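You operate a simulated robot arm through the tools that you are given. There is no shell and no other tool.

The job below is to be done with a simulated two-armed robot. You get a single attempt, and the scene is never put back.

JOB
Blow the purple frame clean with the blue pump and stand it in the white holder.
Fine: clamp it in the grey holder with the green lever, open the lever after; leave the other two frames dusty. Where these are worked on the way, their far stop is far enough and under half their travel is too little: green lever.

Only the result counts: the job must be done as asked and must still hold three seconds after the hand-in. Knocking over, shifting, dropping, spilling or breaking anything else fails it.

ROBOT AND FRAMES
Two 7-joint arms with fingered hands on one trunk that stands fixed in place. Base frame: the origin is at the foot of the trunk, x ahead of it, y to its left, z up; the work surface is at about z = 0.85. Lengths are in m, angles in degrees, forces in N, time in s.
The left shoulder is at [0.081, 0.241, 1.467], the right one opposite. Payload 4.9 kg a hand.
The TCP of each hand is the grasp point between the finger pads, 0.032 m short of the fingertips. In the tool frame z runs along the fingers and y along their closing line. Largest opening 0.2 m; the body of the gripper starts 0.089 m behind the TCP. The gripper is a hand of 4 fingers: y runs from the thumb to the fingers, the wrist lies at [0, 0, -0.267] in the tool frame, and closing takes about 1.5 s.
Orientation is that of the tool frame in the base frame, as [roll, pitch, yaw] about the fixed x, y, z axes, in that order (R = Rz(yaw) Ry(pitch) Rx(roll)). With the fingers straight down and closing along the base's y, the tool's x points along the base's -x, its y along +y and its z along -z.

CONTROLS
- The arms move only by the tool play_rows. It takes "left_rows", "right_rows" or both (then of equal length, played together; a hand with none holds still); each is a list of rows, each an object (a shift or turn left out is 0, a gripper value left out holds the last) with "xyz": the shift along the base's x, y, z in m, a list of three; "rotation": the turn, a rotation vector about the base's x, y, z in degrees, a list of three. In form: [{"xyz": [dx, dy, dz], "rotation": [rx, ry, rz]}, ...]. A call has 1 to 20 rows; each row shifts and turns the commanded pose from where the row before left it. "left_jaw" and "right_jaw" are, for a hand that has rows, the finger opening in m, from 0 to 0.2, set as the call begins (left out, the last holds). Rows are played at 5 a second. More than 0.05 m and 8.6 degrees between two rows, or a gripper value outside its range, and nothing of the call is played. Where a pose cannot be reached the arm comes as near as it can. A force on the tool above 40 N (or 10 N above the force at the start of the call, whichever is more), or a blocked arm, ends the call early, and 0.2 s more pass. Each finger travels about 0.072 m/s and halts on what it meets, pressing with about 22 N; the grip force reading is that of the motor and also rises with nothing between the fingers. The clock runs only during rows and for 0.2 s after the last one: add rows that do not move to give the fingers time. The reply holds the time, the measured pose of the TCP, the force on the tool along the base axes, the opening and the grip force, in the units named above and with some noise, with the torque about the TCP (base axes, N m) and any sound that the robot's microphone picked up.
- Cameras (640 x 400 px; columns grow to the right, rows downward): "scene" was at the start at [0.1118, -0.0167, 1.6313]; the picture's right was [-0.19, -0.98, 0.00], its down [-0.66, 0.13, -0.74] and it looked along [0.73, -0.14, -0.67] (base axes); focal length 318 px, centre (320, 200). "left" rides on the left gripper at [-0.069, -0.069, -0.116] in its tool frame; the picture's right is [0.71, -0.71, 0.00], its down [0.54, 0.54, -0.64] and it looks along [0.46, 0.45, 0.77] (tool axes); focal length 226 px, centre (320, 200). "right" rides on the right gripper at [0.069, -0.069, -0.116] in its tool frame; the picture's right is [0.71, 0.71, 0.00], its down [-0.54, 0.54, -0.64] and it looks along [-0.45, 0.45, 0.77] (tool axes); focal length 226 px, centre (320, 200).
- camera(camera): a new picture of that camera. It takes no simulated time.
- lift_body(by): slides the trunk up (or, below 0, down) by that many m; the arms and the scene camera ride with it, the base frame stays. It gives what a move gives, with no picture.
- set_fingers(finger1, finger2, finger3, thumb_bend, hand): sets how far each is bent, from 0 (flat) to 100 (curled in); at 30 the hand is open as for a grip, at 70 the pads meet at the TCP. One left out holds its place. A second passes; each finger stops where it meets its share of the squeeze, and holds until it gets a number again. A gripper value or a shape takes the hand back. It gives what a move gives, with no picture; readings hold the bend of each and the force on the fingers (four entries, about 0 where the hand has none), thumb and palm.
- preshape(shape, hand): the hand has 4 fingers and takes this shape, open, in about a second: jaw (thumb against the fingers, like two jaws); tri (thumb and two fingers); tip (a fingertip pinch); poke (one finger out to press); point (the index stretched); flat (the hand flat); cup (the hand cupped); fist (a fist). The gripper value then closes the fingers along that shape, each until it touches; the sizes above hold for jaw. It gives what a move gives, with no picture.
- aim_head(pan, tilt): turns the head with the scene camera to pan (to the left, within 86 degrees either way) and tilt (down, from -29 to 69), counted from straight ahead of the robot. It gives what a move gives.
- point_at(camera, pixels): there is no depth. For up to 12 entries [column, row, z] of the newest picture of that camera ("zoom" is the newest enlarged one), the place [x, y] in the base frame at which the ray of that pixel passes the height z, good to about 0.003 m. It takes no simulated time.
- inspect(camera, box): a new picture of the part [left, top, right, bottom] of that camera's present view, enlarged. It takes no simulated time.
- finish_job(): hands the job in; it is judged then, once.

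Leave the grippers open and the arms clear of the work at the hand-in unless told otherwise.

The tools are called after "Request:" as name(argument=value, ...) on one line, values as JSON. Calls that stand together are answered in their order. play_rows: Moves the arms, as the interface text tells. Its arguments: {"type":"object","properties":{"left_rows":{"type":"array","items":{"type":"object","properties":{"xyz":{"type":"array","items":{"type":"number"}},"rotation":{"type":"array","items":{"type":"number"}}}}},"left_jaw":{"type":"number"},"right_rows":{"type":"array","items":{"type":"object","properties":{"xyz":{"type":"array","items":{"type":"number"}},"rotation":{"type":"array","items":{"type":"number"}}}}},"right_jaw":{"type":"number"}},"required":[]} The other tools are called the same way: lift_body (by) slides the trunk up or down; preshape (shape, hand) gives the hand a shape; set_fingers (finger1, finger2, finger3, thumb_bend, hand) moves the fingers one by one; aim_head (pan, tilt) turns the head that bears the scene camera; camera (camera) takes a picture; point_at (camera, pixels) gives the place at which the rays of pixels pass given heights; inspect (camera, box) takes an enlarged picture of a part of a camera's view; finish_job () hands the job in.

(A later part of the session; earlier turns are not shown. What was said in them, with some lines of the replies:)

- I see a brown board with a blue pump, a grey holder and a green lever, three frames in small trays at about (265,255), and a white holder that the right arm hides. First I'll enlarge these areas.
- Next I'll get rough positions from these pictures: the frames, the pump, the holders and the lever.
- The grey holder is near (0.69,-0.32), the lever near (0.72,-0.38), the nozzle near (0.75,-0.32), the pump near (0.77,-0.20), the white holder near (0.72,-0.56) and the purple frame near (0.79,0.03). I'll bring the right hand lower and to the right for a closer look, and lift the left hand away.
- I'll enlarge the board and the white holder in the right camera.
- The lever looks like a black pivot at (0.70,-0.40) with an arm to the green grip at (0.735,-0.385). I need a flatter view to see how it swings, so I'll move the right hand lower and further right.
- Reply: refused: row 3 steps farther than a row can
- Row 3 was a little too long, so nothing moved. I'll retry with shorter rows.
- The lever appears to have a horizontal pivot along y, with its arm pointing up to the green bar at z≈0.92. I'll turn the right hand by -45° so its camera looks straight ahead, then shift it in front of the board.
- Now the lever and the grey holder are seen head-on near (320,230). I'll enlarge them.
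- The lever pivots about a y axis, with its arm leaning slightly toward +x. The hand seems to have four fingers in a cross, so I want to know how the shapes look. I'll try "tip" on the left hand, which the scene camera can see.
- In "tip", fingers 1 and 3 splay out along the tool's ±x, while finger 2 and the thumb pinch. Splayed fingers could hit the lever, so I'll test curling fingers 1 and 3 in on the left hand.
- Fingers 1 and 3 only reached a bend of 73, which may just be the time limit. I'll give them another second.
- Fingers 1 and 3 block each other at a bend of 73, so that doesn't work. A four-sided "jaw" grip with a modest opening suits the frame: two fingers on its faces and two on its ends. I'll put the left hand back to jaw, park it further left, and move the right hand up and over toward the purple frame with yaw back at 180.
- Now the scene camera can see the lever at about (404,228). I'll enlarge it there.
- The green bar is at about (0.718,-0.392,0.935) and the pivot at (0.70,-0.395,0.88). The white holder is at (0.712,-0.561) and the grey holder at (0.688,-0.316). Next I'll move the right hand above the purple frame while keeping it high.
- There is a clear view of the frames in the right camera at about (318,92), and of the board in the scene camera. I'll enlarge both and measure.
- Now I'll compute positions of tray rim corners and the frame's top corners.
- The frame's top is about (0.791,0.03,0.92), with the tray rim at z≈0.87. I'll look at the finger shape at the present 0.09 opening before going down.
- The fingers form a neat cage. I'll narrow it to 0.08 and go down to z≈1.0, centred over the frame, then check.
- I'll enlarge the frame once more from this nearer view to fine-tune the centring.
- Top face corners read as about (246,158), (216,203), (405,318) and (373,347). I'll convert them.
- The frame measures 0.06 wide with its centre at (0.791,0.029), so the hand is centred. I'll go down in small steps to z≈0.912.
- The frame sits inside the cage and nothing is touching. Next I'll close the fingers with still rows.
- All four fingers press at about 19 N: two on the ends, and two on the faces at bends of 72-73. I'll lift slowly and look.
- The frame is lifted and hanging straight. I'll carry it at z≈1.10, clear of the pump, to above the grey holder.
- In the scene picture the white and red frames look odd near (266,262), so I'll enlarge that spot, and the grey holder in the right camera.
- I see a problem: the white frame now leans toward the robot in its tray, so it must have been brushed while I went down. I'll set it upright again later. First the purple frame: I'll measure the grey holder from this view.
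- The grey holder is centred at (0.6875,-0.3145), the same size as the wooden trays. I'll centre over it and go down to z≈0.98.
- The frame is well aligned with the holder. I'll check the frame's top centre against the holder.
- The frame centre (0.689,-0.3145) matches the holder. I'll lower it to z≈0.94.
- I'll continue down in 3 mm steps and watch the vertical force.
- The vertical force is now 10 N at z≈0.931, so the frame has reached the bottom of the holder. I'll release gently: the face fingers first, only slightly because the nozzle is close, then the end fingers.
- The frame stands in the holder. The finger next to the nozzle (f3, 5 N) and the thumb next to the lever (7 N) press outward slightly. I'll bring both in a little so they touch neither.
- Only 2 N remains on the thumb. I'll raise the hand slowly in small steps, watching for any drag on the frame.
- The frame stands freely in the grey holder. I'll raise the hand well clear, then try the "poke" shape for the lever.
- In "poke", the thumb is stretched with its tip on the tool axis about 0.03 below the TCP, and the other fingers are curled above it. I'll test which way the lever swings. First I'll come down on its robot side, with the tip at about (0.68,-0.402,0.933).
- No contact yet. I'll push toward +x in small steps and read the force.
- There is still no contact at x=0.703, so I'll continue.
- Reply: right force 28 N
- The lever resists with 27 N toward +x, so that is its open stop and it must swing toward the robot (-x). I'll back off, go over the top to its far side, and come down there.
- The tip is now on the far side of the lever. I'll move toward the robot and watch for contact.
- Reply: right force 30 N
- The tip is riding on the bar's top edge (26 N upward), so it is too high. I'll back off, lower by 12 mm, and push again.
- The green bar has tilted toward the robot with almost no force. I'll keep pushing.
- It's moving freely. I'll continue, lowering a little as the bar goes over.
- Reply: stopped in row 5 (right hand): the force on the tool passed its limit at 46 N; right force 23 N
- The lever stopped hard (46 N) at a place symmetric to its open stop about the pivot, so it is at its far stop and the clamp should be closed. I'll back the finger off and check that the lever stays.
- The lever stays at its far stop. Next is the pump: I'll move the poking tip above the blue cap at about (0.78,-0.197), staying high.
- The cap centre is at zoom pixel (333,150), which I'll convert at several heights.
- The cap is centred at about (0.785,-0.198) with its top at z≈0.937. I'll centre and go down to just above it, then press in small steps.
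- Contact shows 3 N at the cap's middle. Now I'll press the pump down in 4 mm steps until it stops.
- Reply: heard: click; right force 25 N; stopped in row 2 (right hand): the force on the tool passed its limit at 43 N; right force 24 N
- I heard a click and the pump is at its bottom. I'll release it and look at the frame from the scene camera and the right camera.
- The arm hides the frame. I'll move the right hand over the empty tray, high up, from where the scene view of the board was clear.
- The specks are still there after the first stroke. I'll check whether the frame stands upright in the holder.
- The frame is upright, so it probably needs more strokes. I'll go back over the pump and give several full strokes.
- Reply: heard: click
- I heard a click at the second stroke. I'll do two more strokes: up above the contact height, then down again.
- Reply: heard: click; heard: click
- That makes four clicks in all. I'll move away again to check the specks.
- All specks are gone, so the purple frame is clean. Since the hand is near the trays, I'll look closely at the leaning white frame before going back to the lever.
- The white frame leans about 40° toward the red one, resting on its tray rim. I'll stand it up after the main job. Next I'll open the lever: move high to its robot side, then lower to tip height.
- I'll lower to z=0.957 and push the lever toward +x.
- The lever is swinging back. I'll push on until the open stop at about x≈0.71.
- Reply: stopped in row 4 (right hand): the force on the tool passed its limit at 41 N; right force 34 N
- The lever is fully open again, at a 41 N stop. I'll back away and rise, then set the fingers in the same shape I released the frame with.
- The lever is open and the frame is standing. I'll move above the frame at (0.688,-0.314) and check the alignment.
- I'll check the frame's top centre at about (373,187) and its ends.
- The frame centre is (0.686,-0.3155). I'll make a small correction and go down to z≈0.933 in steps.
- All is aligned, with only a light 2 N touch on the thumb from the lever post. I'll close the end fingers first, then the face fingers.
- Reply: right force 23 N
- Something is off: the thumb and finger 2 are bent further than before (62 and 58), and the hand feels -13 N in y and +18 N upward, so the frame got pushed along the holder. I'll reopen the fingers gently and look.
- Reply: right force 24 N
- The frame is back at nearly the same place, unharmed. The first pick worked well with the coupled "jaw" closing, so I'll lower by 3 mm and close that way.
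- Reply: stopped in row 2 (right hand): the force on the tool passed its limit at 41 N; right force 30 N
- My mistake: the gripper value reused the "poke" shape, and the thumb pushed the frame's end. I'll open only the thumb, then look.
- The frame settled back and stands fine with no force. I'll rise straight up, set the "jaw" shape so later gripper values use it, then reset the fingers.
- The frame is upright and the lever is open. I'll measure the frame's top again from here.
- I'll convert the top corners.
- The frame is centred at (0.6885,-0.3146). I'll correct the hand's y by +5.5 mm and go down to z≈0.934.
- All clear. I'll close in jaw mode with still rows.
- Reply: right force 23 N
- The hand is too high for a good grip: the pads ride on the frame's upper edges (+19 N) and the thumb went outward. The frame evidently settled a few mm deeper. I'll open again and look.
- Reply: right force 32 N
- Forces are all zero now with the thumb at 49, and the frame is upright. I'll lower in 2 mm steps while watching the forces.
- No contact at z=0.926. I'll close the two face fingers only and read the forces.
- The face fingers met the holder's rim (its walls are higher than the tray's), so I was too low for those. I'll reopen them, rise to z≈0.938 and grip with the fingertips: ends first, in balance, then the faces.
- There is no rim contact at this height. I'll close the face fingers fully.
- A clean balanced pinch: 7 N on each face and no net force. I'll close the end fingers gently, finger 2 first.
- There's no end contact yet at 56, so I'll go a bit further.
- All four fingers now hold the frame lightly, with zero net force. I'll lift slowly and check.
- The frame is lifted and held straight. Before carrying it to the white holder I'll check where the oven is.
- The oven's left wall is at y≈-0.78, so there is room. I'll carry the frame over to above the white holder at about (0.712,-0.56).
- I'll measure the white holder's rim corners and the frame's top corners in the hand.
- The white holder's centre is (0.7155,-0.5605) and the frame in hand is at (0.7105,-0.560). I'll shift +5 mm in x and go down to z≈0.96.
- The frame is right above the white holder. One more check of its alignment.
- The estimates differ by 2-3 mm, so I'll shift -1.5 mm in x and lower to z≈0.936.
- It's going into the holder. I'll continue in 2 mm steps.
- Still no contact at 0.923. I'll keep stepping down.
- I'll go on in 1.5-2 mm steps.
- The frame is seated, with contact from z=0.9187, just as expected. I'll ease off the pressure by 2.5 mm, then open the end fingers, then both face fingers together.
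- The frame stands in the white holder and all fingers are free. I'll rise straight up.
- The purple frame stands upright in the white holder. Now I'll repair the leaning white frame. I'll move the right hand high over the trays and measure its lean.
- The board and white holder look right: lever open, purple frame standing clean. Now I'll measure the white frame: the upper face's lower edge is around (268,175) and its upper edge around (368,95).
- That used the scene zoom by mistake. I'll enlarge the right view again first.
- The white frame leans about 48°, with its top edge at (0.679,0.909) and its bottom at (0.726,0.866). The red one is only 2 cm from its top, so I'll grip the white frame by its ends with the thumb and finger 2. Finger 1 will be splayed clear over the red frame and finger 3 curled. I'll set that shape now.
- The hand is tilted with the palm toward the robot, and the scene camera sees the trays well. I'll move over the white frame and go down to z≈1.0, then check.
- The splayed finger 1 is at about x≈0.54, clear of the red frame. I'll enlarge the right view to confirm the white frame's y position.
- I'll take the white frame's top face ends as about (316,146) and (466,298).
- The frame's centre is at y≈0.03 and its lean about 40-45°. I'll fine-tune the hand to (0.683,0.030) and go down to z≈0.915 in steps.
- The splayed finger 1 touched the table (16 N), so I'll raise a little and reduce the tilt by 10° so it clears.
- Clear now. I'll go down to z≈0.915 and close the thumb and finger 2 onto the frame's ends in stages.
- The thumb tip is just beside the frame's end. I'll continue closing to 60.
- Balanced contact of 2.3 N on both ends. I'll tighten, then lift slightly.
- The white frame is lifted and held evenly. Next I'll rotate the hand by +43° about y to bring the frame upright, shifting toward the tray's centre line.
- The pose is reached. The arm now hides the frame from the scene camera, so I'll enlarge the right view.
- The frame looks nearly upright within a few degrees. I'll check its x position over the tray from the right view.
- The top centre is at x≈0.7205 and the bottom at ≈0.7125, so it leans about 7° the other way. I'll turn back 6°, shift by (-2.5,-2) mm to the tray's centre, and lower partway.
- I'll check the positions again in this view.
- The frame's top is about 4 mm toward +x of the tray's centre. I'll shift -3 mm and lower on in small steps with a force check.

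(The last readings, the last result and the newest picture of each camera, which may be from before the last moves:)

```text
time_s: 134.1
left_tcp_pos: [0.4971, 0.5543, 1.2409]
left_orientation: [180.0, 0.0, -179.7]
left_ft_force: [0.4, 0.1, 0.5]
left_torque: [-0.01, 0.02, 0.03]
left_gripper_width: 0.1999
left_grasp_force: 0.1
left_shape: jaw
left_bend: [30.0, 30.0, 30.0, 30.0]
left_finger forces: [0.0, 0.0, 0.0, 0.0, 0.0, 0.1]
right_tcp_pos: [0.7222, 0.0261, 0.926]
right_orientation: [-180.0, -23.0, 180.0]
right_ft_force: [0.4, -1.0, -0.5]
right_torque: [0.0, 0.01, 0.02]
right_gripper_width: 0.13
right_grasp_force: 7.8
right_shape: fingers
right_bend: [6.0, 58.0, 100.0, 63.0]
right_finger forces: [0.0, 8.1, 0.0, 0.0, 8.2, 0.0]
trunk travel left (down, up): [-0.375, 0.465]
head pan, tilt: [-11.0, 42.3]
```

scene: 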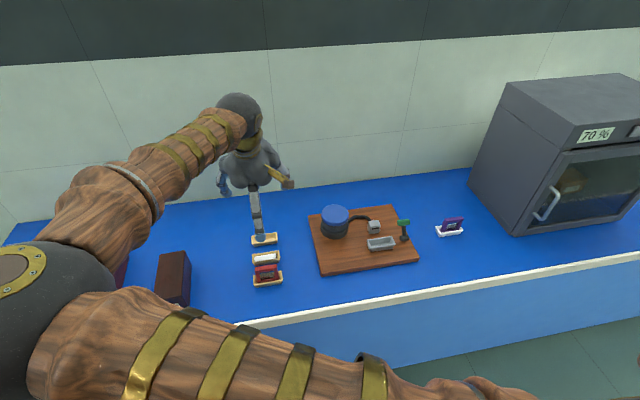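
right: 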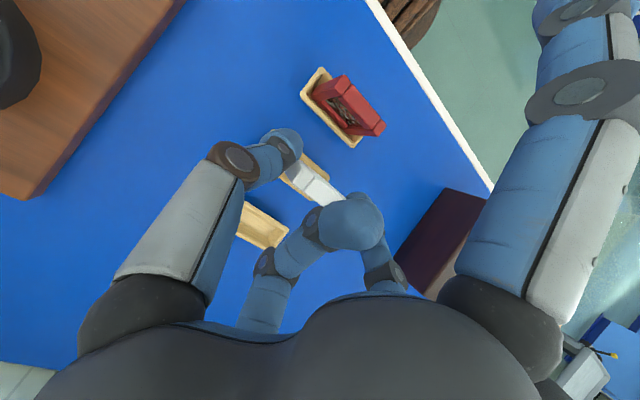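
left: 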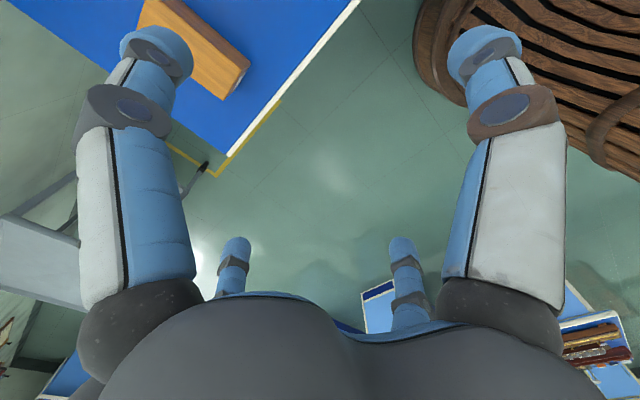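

No contact at 0.926. I'll continue.

Request:
play_rows(right_rows=[{"xyz": [0, 0, -0.002]}, {"xyz": [0, 0, 0]}])

Request:
play_rows(right_rows=[{"xyz": [0, 0, -0.002]}, {"xyz": [0, 0, 0]}])

Request:
play_rows(right_rows=[{"xyz": [0, 0, -0.002]}, {"xyz": [0, 0, 0]}])

Request:
inspect(camera="right", box=[220, 110, 400, 260])

```text
time_s: 134.7
left_tcp_pos: [0.4977, 0.5552, 1.24]
left_orientation: [-180.0, 0.0, -179.8]
left_ft_force: [0.4, -0.5, -0.4]
left_torque: [-0.01, 0.02, 0.04]
left_gripper_width: 0.1997
left_grasp_force: 0.0
left_shape: jaw
left_bend: [30.0, 30.0, 30.0, 30.0]
left_finger forces: [0.0, 0.1, 0.0, 0.0, 0.0, 0.0]
right_tcp_pos: [0.7206, 0.0266, 0.9242]
right_orientation: [-180.0, -23.0, 180.0]
right_ft_force: [-0.7, 0.6, -1.0]
right_torque: [-0.06, 0.0, 0.02]
right_gripper_width: 0.1302
right_grasp_force: 8.6
right_shape: fingers
right_bend: [6.0, 58.0, 100.0, 63.0]
right_finger forces: [0.0, 8.1, 0.1, 0.1, 8.0, 0.0]
trunk travel left (down, up): [-0.375, 0.465]
head pan, tilt: [-11.0, 42.3]
```

```text
time_s: 135.3
left_tcp_pos: [0.4975, 0.5554, 1.2401]
left_orientation: [-180.0, 0.0, -179.8]
left_ft_force: [-0.9, 0.0, 0.6]
left_torque: [0.0, 0.02, 0.03]
left_gripper_width: 0.1999
left_grasp_force: 0.1
left_shape: jaw
left_bend: [30.0, 30.0, 30.0, 30.0]
left_finger forces: [0.0, 0.1, 0.0, 0.0, 0.0, 0.1]
right_tcp_pos: [0.7209, 0.0262, 0.9225]
right_orientation: [-179.9, -23.1, -179.9]
right_ft_force: [0.4, -0.2, -0.1]
right_torque: [0.02, 0.03, 0.01]
right_gripper_width: 0.1302
right_grasp_force: 8.2
right_shape: fingers
right_bend: [6.0, 58.0, 100.0, 63.0]
right_finger forces: [0.0, 8.1, 0.1, 0.1, 8.2, 0.0]
trunk travel left (down, up): [-0.375, 0.465]
head pan, tilt: [-11.0, 42.3]
```

```text
time_s: 135.9
left_tcp_pos: [0.4967, 0.5551, 1.2419]
left_orientation: [180.0, 0.1, -179.8]
left_ft_force: [-0.2, -0.1, 0.1]
left_torque: [0.0, -0.02, 0.04]
left_gripper_width: 0.2
left_grasp_force: 0.0
left_shape: jaw
left_bend: [30.0, 30.0, 30.0, 30.0]
left_finger forces: [0.0, 0.0, 0.0, 0.0, 0.0, 0.1]
right_tcp_pos: [0.7214, 0.025, 0.9198]
right_orientation: [-180.0, -23.0, 180.0]
right_ft_force: [0.1, -1.4, 5.3]
right_torque: [0.12, 0.05, 0.01]
right_gripper_width: 0.13
right_grasp_force: 8.7
right_shape: fingers
right_bend: [6.0, 58.0, 100.0, 63.0]
right_finger forces: [0.0, 8.1, 0.0, 0.0, 9.4, 0.1]
trunk travel left (down, up): [-0.375, 0.465]
head pan, tilt: [-11.0, 42.3]
```

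```text
2.67 times, centred on (310, 185) of right
```

zoom: 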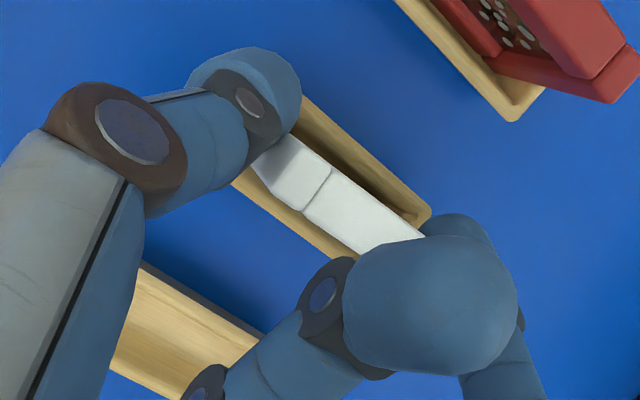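

Contact of 5 N at z≈0.920, which fits the frame standing on the tray floor. I'll check its top position relative to the tray.

Request:
point_at(camera="zoom", pixels=[[331, 170, 0.92], [303, 212, 0.92], [424, 236, 0.92], [372, 258, 0.92], [430, 213, 0.87], [302, 97, 0.87], [232, 185, 0.87]])

```text
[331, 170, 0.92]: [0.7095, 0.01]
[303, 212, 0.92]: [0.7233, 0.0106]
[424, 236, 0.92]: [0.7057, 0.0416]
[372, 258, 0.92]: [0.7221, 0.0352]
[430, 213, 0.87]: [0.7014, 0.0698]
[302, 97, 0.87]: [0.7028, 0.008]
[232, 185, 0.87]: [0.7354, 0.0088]
```

The frame's top is at x≈0.7165 over the tray centre 0.718, so it is upright within a few degrees. I'll press 1 mm to seat it, then open both fingers gently.

Request:
play_rows(right_rows=[{"xyz": [0, 0, -0.001]}, {"xyz": [0, 0, 0]}])

Request:
set_fingers(hand="right", finger2=56, thumb_bend=56)

Request:
set_fingers(hand="right", finger2=47, thumb_bend=47)

Request:
inspect(camera="right", box=[220, 110, 400, 260])

```text
time_s: 136.5
left_tcp_pos: [0.4958, 0.5537, 1.2405]
left_orientation: [179.9, 0.0, -179.8]
left_ft_force: [0.4, -0.5, 0.1]
left_torque: [0.04, 0.0, -0.01]
left_gripper_width: 0.1998
left_grasp_force: 0.1
left_shape: jaw
left_bend: [30.0, 30.0, 30.0, 30.0]
left_finger forces: [0.1, 0.0, 0.0, 0.0, 0.0, 0.1]
right_tcp_pos: [0.7212, 0.026, 0.9177]
right_orientation: [180.0, -23.0, 179.9]
right_ft_force: [-1.0, -1.1, 9.5]
right_torque: [-0.01, 0.12, 0.04]
right_gripper_width: 0.1302
right_grasp_force: 9.4
right_shape: fingers
right_bend: [6.0, 58.0, 100.0, 63.0]
right_finger forces: [0.1, 8.1, 0.1, 0.0, 10.0, 0.0]
trunk travel left (down, up): [-0.375, 0.465]
head pan, tilt: [-11.0, 42.3]
```

```text
time_s: 137.5
left_tcp_pos: [0.4975, 0.5547, 1.2397]
left_orientation: [-180.0, 0.0, -179.9]
left_ft_force: [0.4, 0.3, 0.2]
left_torque: [-0.01, -0.03, 0.01]
left_gripper_width: 0.1999
left_grasp_force: 0.0
left_shape: jaw
left_bend: [30.0, 30.0, 30.0, 30.0]
left_finger forces: [0.0, 0.1, 0.0, 0.1, 0.1, 0.0]
right_tcp_pos: [0.7203, 0.0252, 0.9171]
right_orientation: [180.0, -23.0, 179.9]
right_ft_force: [0.6, 0.3, -0.6]
right_torque: [-0.02, 0.0, 0.0]
right_gripper_width: 0.1332
right_grasp_force: 0.2
right_shape: fingers
right_bend: [6.0, 56.0, 100.0, 56.0]
right_finger forces: [0.0, 0.1, 0.0, 0.0, 0.0, 0.0]
trunk travel left (down, up): [-0.375, 0.465]
head pan, tilt: [-11.0, 42.3]
```

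```text
time_s: 138.5
left_tcp_pos: [0.4972, 0.5547, 1.2404]
left_orientation: [-180.0, 0.1, -179.8]
left_ft_force: [-0.4, -0.4, -0.4]
left_torque: [0.01, -0.02, -0.02]
left_gripper_width: 0.1999
left_grasp_force: 0.0
left_shape: jaw
left_bend: [30.0, 30.0, 30.0, 30.0]
left_finger forces: [0.0, 0.1, 0.1, 0.0, 0.0, 0.0]
right_tcp_pos: [0.721, 0.0257, 0.9192]
right_orientation: [179.9, -23.1, 180.0]
right_ft_force: [0.3, -0.5, -0.5]
right_torque: [0.01, -0.04, 0.0]
right_gripper_width: 0.1424
right_grasp_force: 0.1
right_shape: fingers
right_bend: [6.0, 47.0, 100.0, 47.0]
right_finger forces: [0.1, 0.0, 0.0, 0.0, 0.0, 0.0]
trunk travel left (down, up): [-0.375, 0.465]
head pan, tilt: [-11.0, 42.3]
```

```text
2.67 times, centred on (310, 185) of right
```

zoom: 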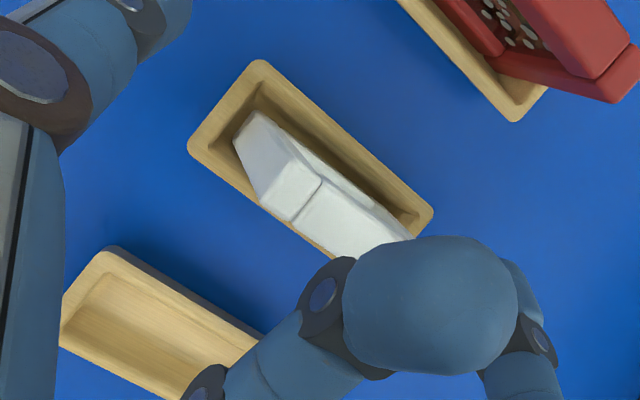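

The white frame stands on its own in its tray. I'll withdraw the hand along its own axis (up and a bit toward +x).

Request:
play_rows(right_rows=[{"xyz": [0.004, 0, 0.009]}, {"xyz": [0.006, 0, 0.014]}, {"xyz": [0.008, 0, 0.018]}, {"xyz": [0.01, 0, 0.025]}, {"xyz": [0.01, 0, 0.035]}, {"xyz": [0.01, 0, 0.035]}, {"xyz": [0, 0, 0]}])

Request:
inspect(camera="right", box=[220, 60, 440, 260])

Request:
camera(camera="scene")

```text
time_s: 140.1
left_tcp_pos: [0.4979, 0.556, 1.2394]
left_orientation: [180.0, -0.1, -179.8]
left_ft_force: [-0.3, 0.3, -1.2]
left_torque: [0.01, -0.01, -0.02]
left_gripper_width: 0.1998
left_grasp_force: 0.1
left_shape: jaw
left_bend: [30.0, 30.0, 30.0, 30.0]
left_finger forces: [0.0, 0.0, 0.1, 0.0, 0.0, 0.1]
right_tcp_pos: [0.7687, 0.0252, 1.0539]
right_orientation: [179.9, -23.1, -179.9]
right_ft_force: [-0.3, -0.2, -0.6]
right_torque: [0.01, 0.02, 0.01]
right_gripper_width: 0.1422
right_grasp_force: 0.1
right_shape: fingers
right_bend: [6.0, 47.0, 100.0, 47.0]
right_finger forces: [0.0, 0.0, 0.0, 0.0, 0.1, 0.0]
trunk travel left (down, up): [-0.375, 0.465]
head pan, tilt: [-11.0, 42.3]
```

```text
2.00 times, centred on (330, 160) of right
```

zoom: 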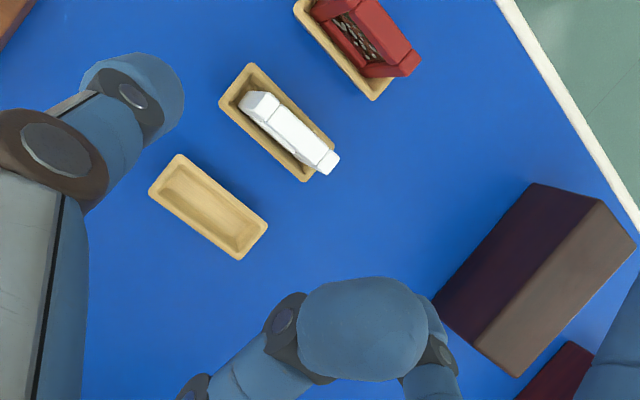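

```text
taken
```

scene: 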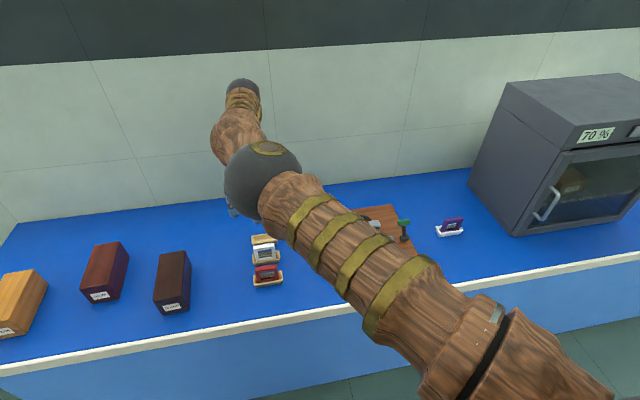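

The white frame stands again at (265,255). I'll enlarge the scene view there to be sure it is upright and still dusty.

Request:
inspect(camera="scene", box=[235, 220, 305, 295])

Request:
inspect(camera="scene", box=[420, 205, 480, 245])

```text
5.33 times, centred on (270, 258) of scene
```

zoom: 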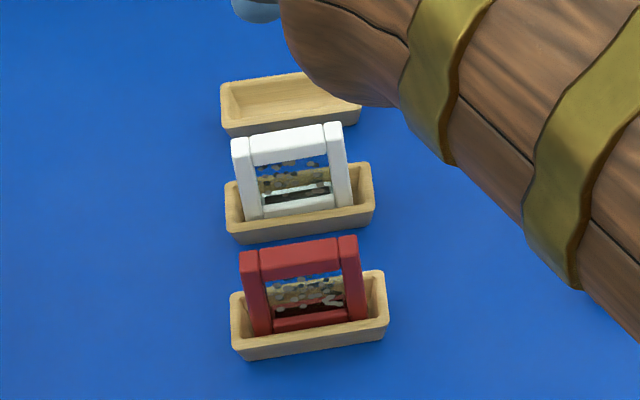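

```text
10.00 times, centred on (450, 225) of scene
```

zoom: 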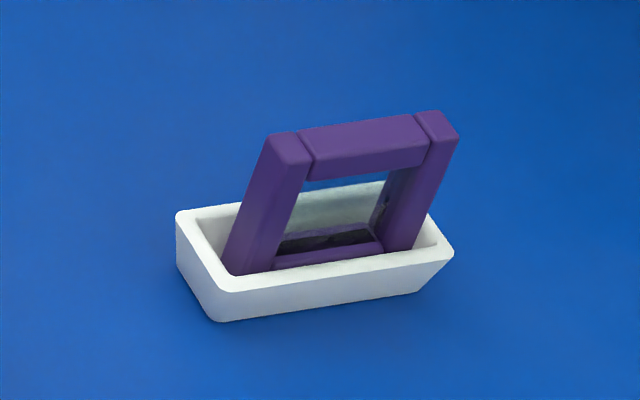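

Both other frames stand upright and dusty, and the purple frame stands clean in the white holder. I'll rise, level the hand, open it, and go back to the start pose.

Request:
play_rows(right_rows=[{"xyz": [0, 0, 0.04]}, {"xyz": [0, 0, 0.045]}, {"xyz": [0, 0, 0.045], "rotation": [0, -8, 0]}, {"xyz": [0, 0, 0.04], "rotation": [0, -8, 0]}, {"xyz": [0, 0, 0.04], "rotation": [0, -7, 0]}, {"xyz": [0, 0, 0]}])

Request:
preshape(hand="right", shape="jaw")

Request:
play_rows(right_rows=[{"xyz": [-0.009, -0.044, 0]}, {"xyz": [-0.009, -0.044, 0]}, {"xyz": [-0.009, -0.044, 0]}, {"xyz": [-0.009, -0.044, 0]}, {"xyz": [-0.009, -0.044, 0]}, {"xyz": [-0.009, -0.044, 0]}, {"xyz": [-0.009, -0.044, 0]}, {"xyz": [-0.009, -0.044, 0]}, {"xyz": [-0.009, -0.044, 0]}, {"xyz": [-0.009, -0.044, 0]}, {"xyz": [-0.009, -0.044, 0]}, {"xyz": [0, 0, 0]}])

Request:
camera(camera="scene")

Request:
camera(camera="right")

```text
time_s: 141.5
left_tcp_pos: [0.4986, 0.5547, 1.2401]
left_orientation: [180.0, 0.0, -179.8]
left_ft_force: [-0.5, -0.2, -0.4]
left_torque: [0.0, -0.02, 0.04]
left_gripper_width: 0.2
left_grasp_force: 0.1
left_shape: jaw
left_bend: [30.0, 30.0, 30.0, 30.0]
left_finger forces: [0.0, 0.0, 0.1, 0.1, 0.2, 0.0]
right_tcp_pos: [0.771, 0.0252, 1.2636]
right_orientation: [180.0, -0.1, -180.0]
right_ft_force: [-0.5, 0.1, -0.2]
right_torque: [-0.05, -0.01, 0.01]
right_gripper_width: 0.1425
right_grasp_force: 0.1
right_shape: fingers
right_bend: [6.0, 47.0, 100.0, 47.0]
right_finger forces: [0.0, 0.1, 0.1, 0.1, 0.0, 0.0]
trunk travel left (down, up): [-0.375, 0.465]
head pan, tilt: [-11.0, 42.3]
```

```text
time_s: 142.4
left_tcp_pos: [0.4967, 0.5547, 1.2415]
left_orientation: [180.0, 0.0, -179.8]
left_ft_force: [-0.1, -0.4, 0.4]
left_torque: [0.01, -0.01, 0.02]
left_gripper_width: 0.1995
left_grasp_force: 0.2
left_shape: jaw
left_bend: [30.0, 30.0, 30.0, 30.0]
left_finger forces: [0.1, 0.1, 0.0, 0.0, 0.0, 0.1]
right_tcp_pos: [0.771, 0.0241, 1.2656]
right_orientation: [179.9, 0.0, -180.0]
right_ft_force: [-0.8, -0.1, 0.4]
right_torque: [-0.01, -0.03, 0.03]
right_gripper_width: 0.2001
right_grasp_force: 0.0
right_shape: jaw
right_bend: [30.0, 30.0, 30.0, 30.0]
right_finger forces: [0.1, 0.1, 0.0, 0.0, 0.0, 0.1]
trunk travel left (down, up): [-0.375, 0.465]
head pan, tilt: [-11.0, 42.3]
```

```text
time_s: 145.0
left_tcp_pos: [0.4964, 0.5565, 1.2399]
left_orientation: [180.0, 0.0, -179.8]
left_ft_force: [-0.9, -0.6, 0.4]
left_torque: [0.0, -0.02, 0.03]
left_gripper_width: 0.2001
left_grasp_force: 0.1
left_shape: jaw
left_bend: [30.0, 30.0, 30.0, 30.0]
left_finger forces: [0.1, 0.0, 0.0, 0.0, 0.1, 0.0]
right_tcp_pos: [0.6698, -0.4588, 1.2647]
right_orientation: [-179.9, -0.1, 179.9]
right_ft_force: [-0.2, 0.4, 0.9]
right_torque: [-0.02, -0.01, 0.03]
right_gripper_width: 0.1999
right_grasp_force: 0.0
right_shape: jaw
right_bend: [30.0, 30.0, 30.0, 30.0]
right_finger forces: [0.0, 0.1, 0.0, 0.1, 0.0, 0.1]
trunk travel left (down, up): [-0.375, 0.465]
head pan, tilt: [-11.0, 42.3]
```

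```text
taken
```

scene: 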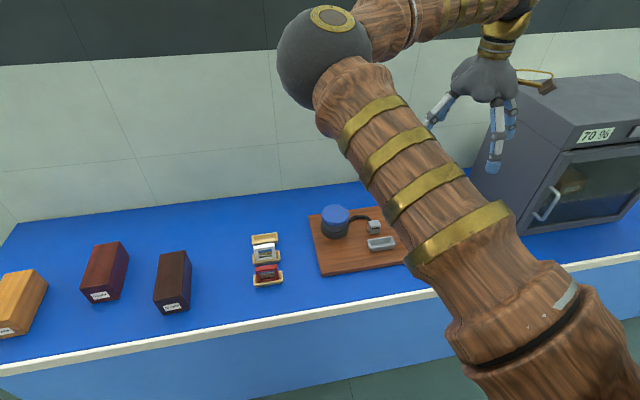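

```text
taken
```

right: 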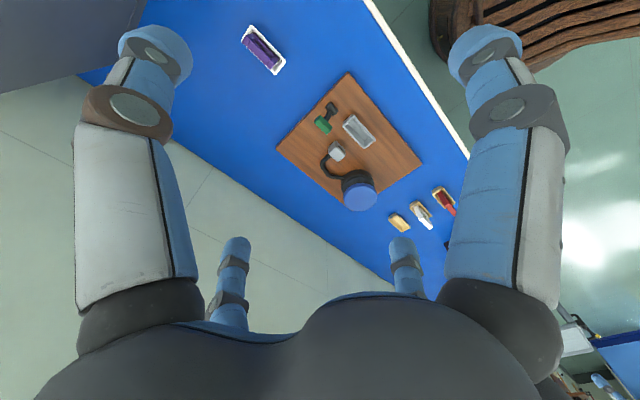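

The lever is open, the purple frame stands clean in the white holder, the white and red frames stand dusty in their trays, and the board is where it was. Both hands are open and clear, so I'll hand the job in.

Request:
finish_job()

```text
The job is handed in.
```

The purple frame was blown clean and now stands upright in the white holder. The green lever is open again, and both hands are open and clear of the work. I have handed the job in, but I don't have the verdict.

- **Clamping:** I set the frame in the grey holder and pushed the green lever to its far stop before pumping. Once the frame was clean, I pushed the lever back to its open stop.
- **Cleaning:** The specks were still there after one stroke of the blue pump. After four strokes they were all gone.
- **White frame knocked over:** While picking up the purple frame I brushed the white frame, and it tipped over in its tray. I lifted it by its ends and stood it upright again, still dusty. It may sit a few millimetres from where it started, which could count against the no-shifting rule.
- **Grey holder:** My first tries to pick the frame back up failed, and one pressed hard on its end. It settled back upright each time, and I saw no damage.
- **Red frame:** It looks undisturbed and is still dusty.
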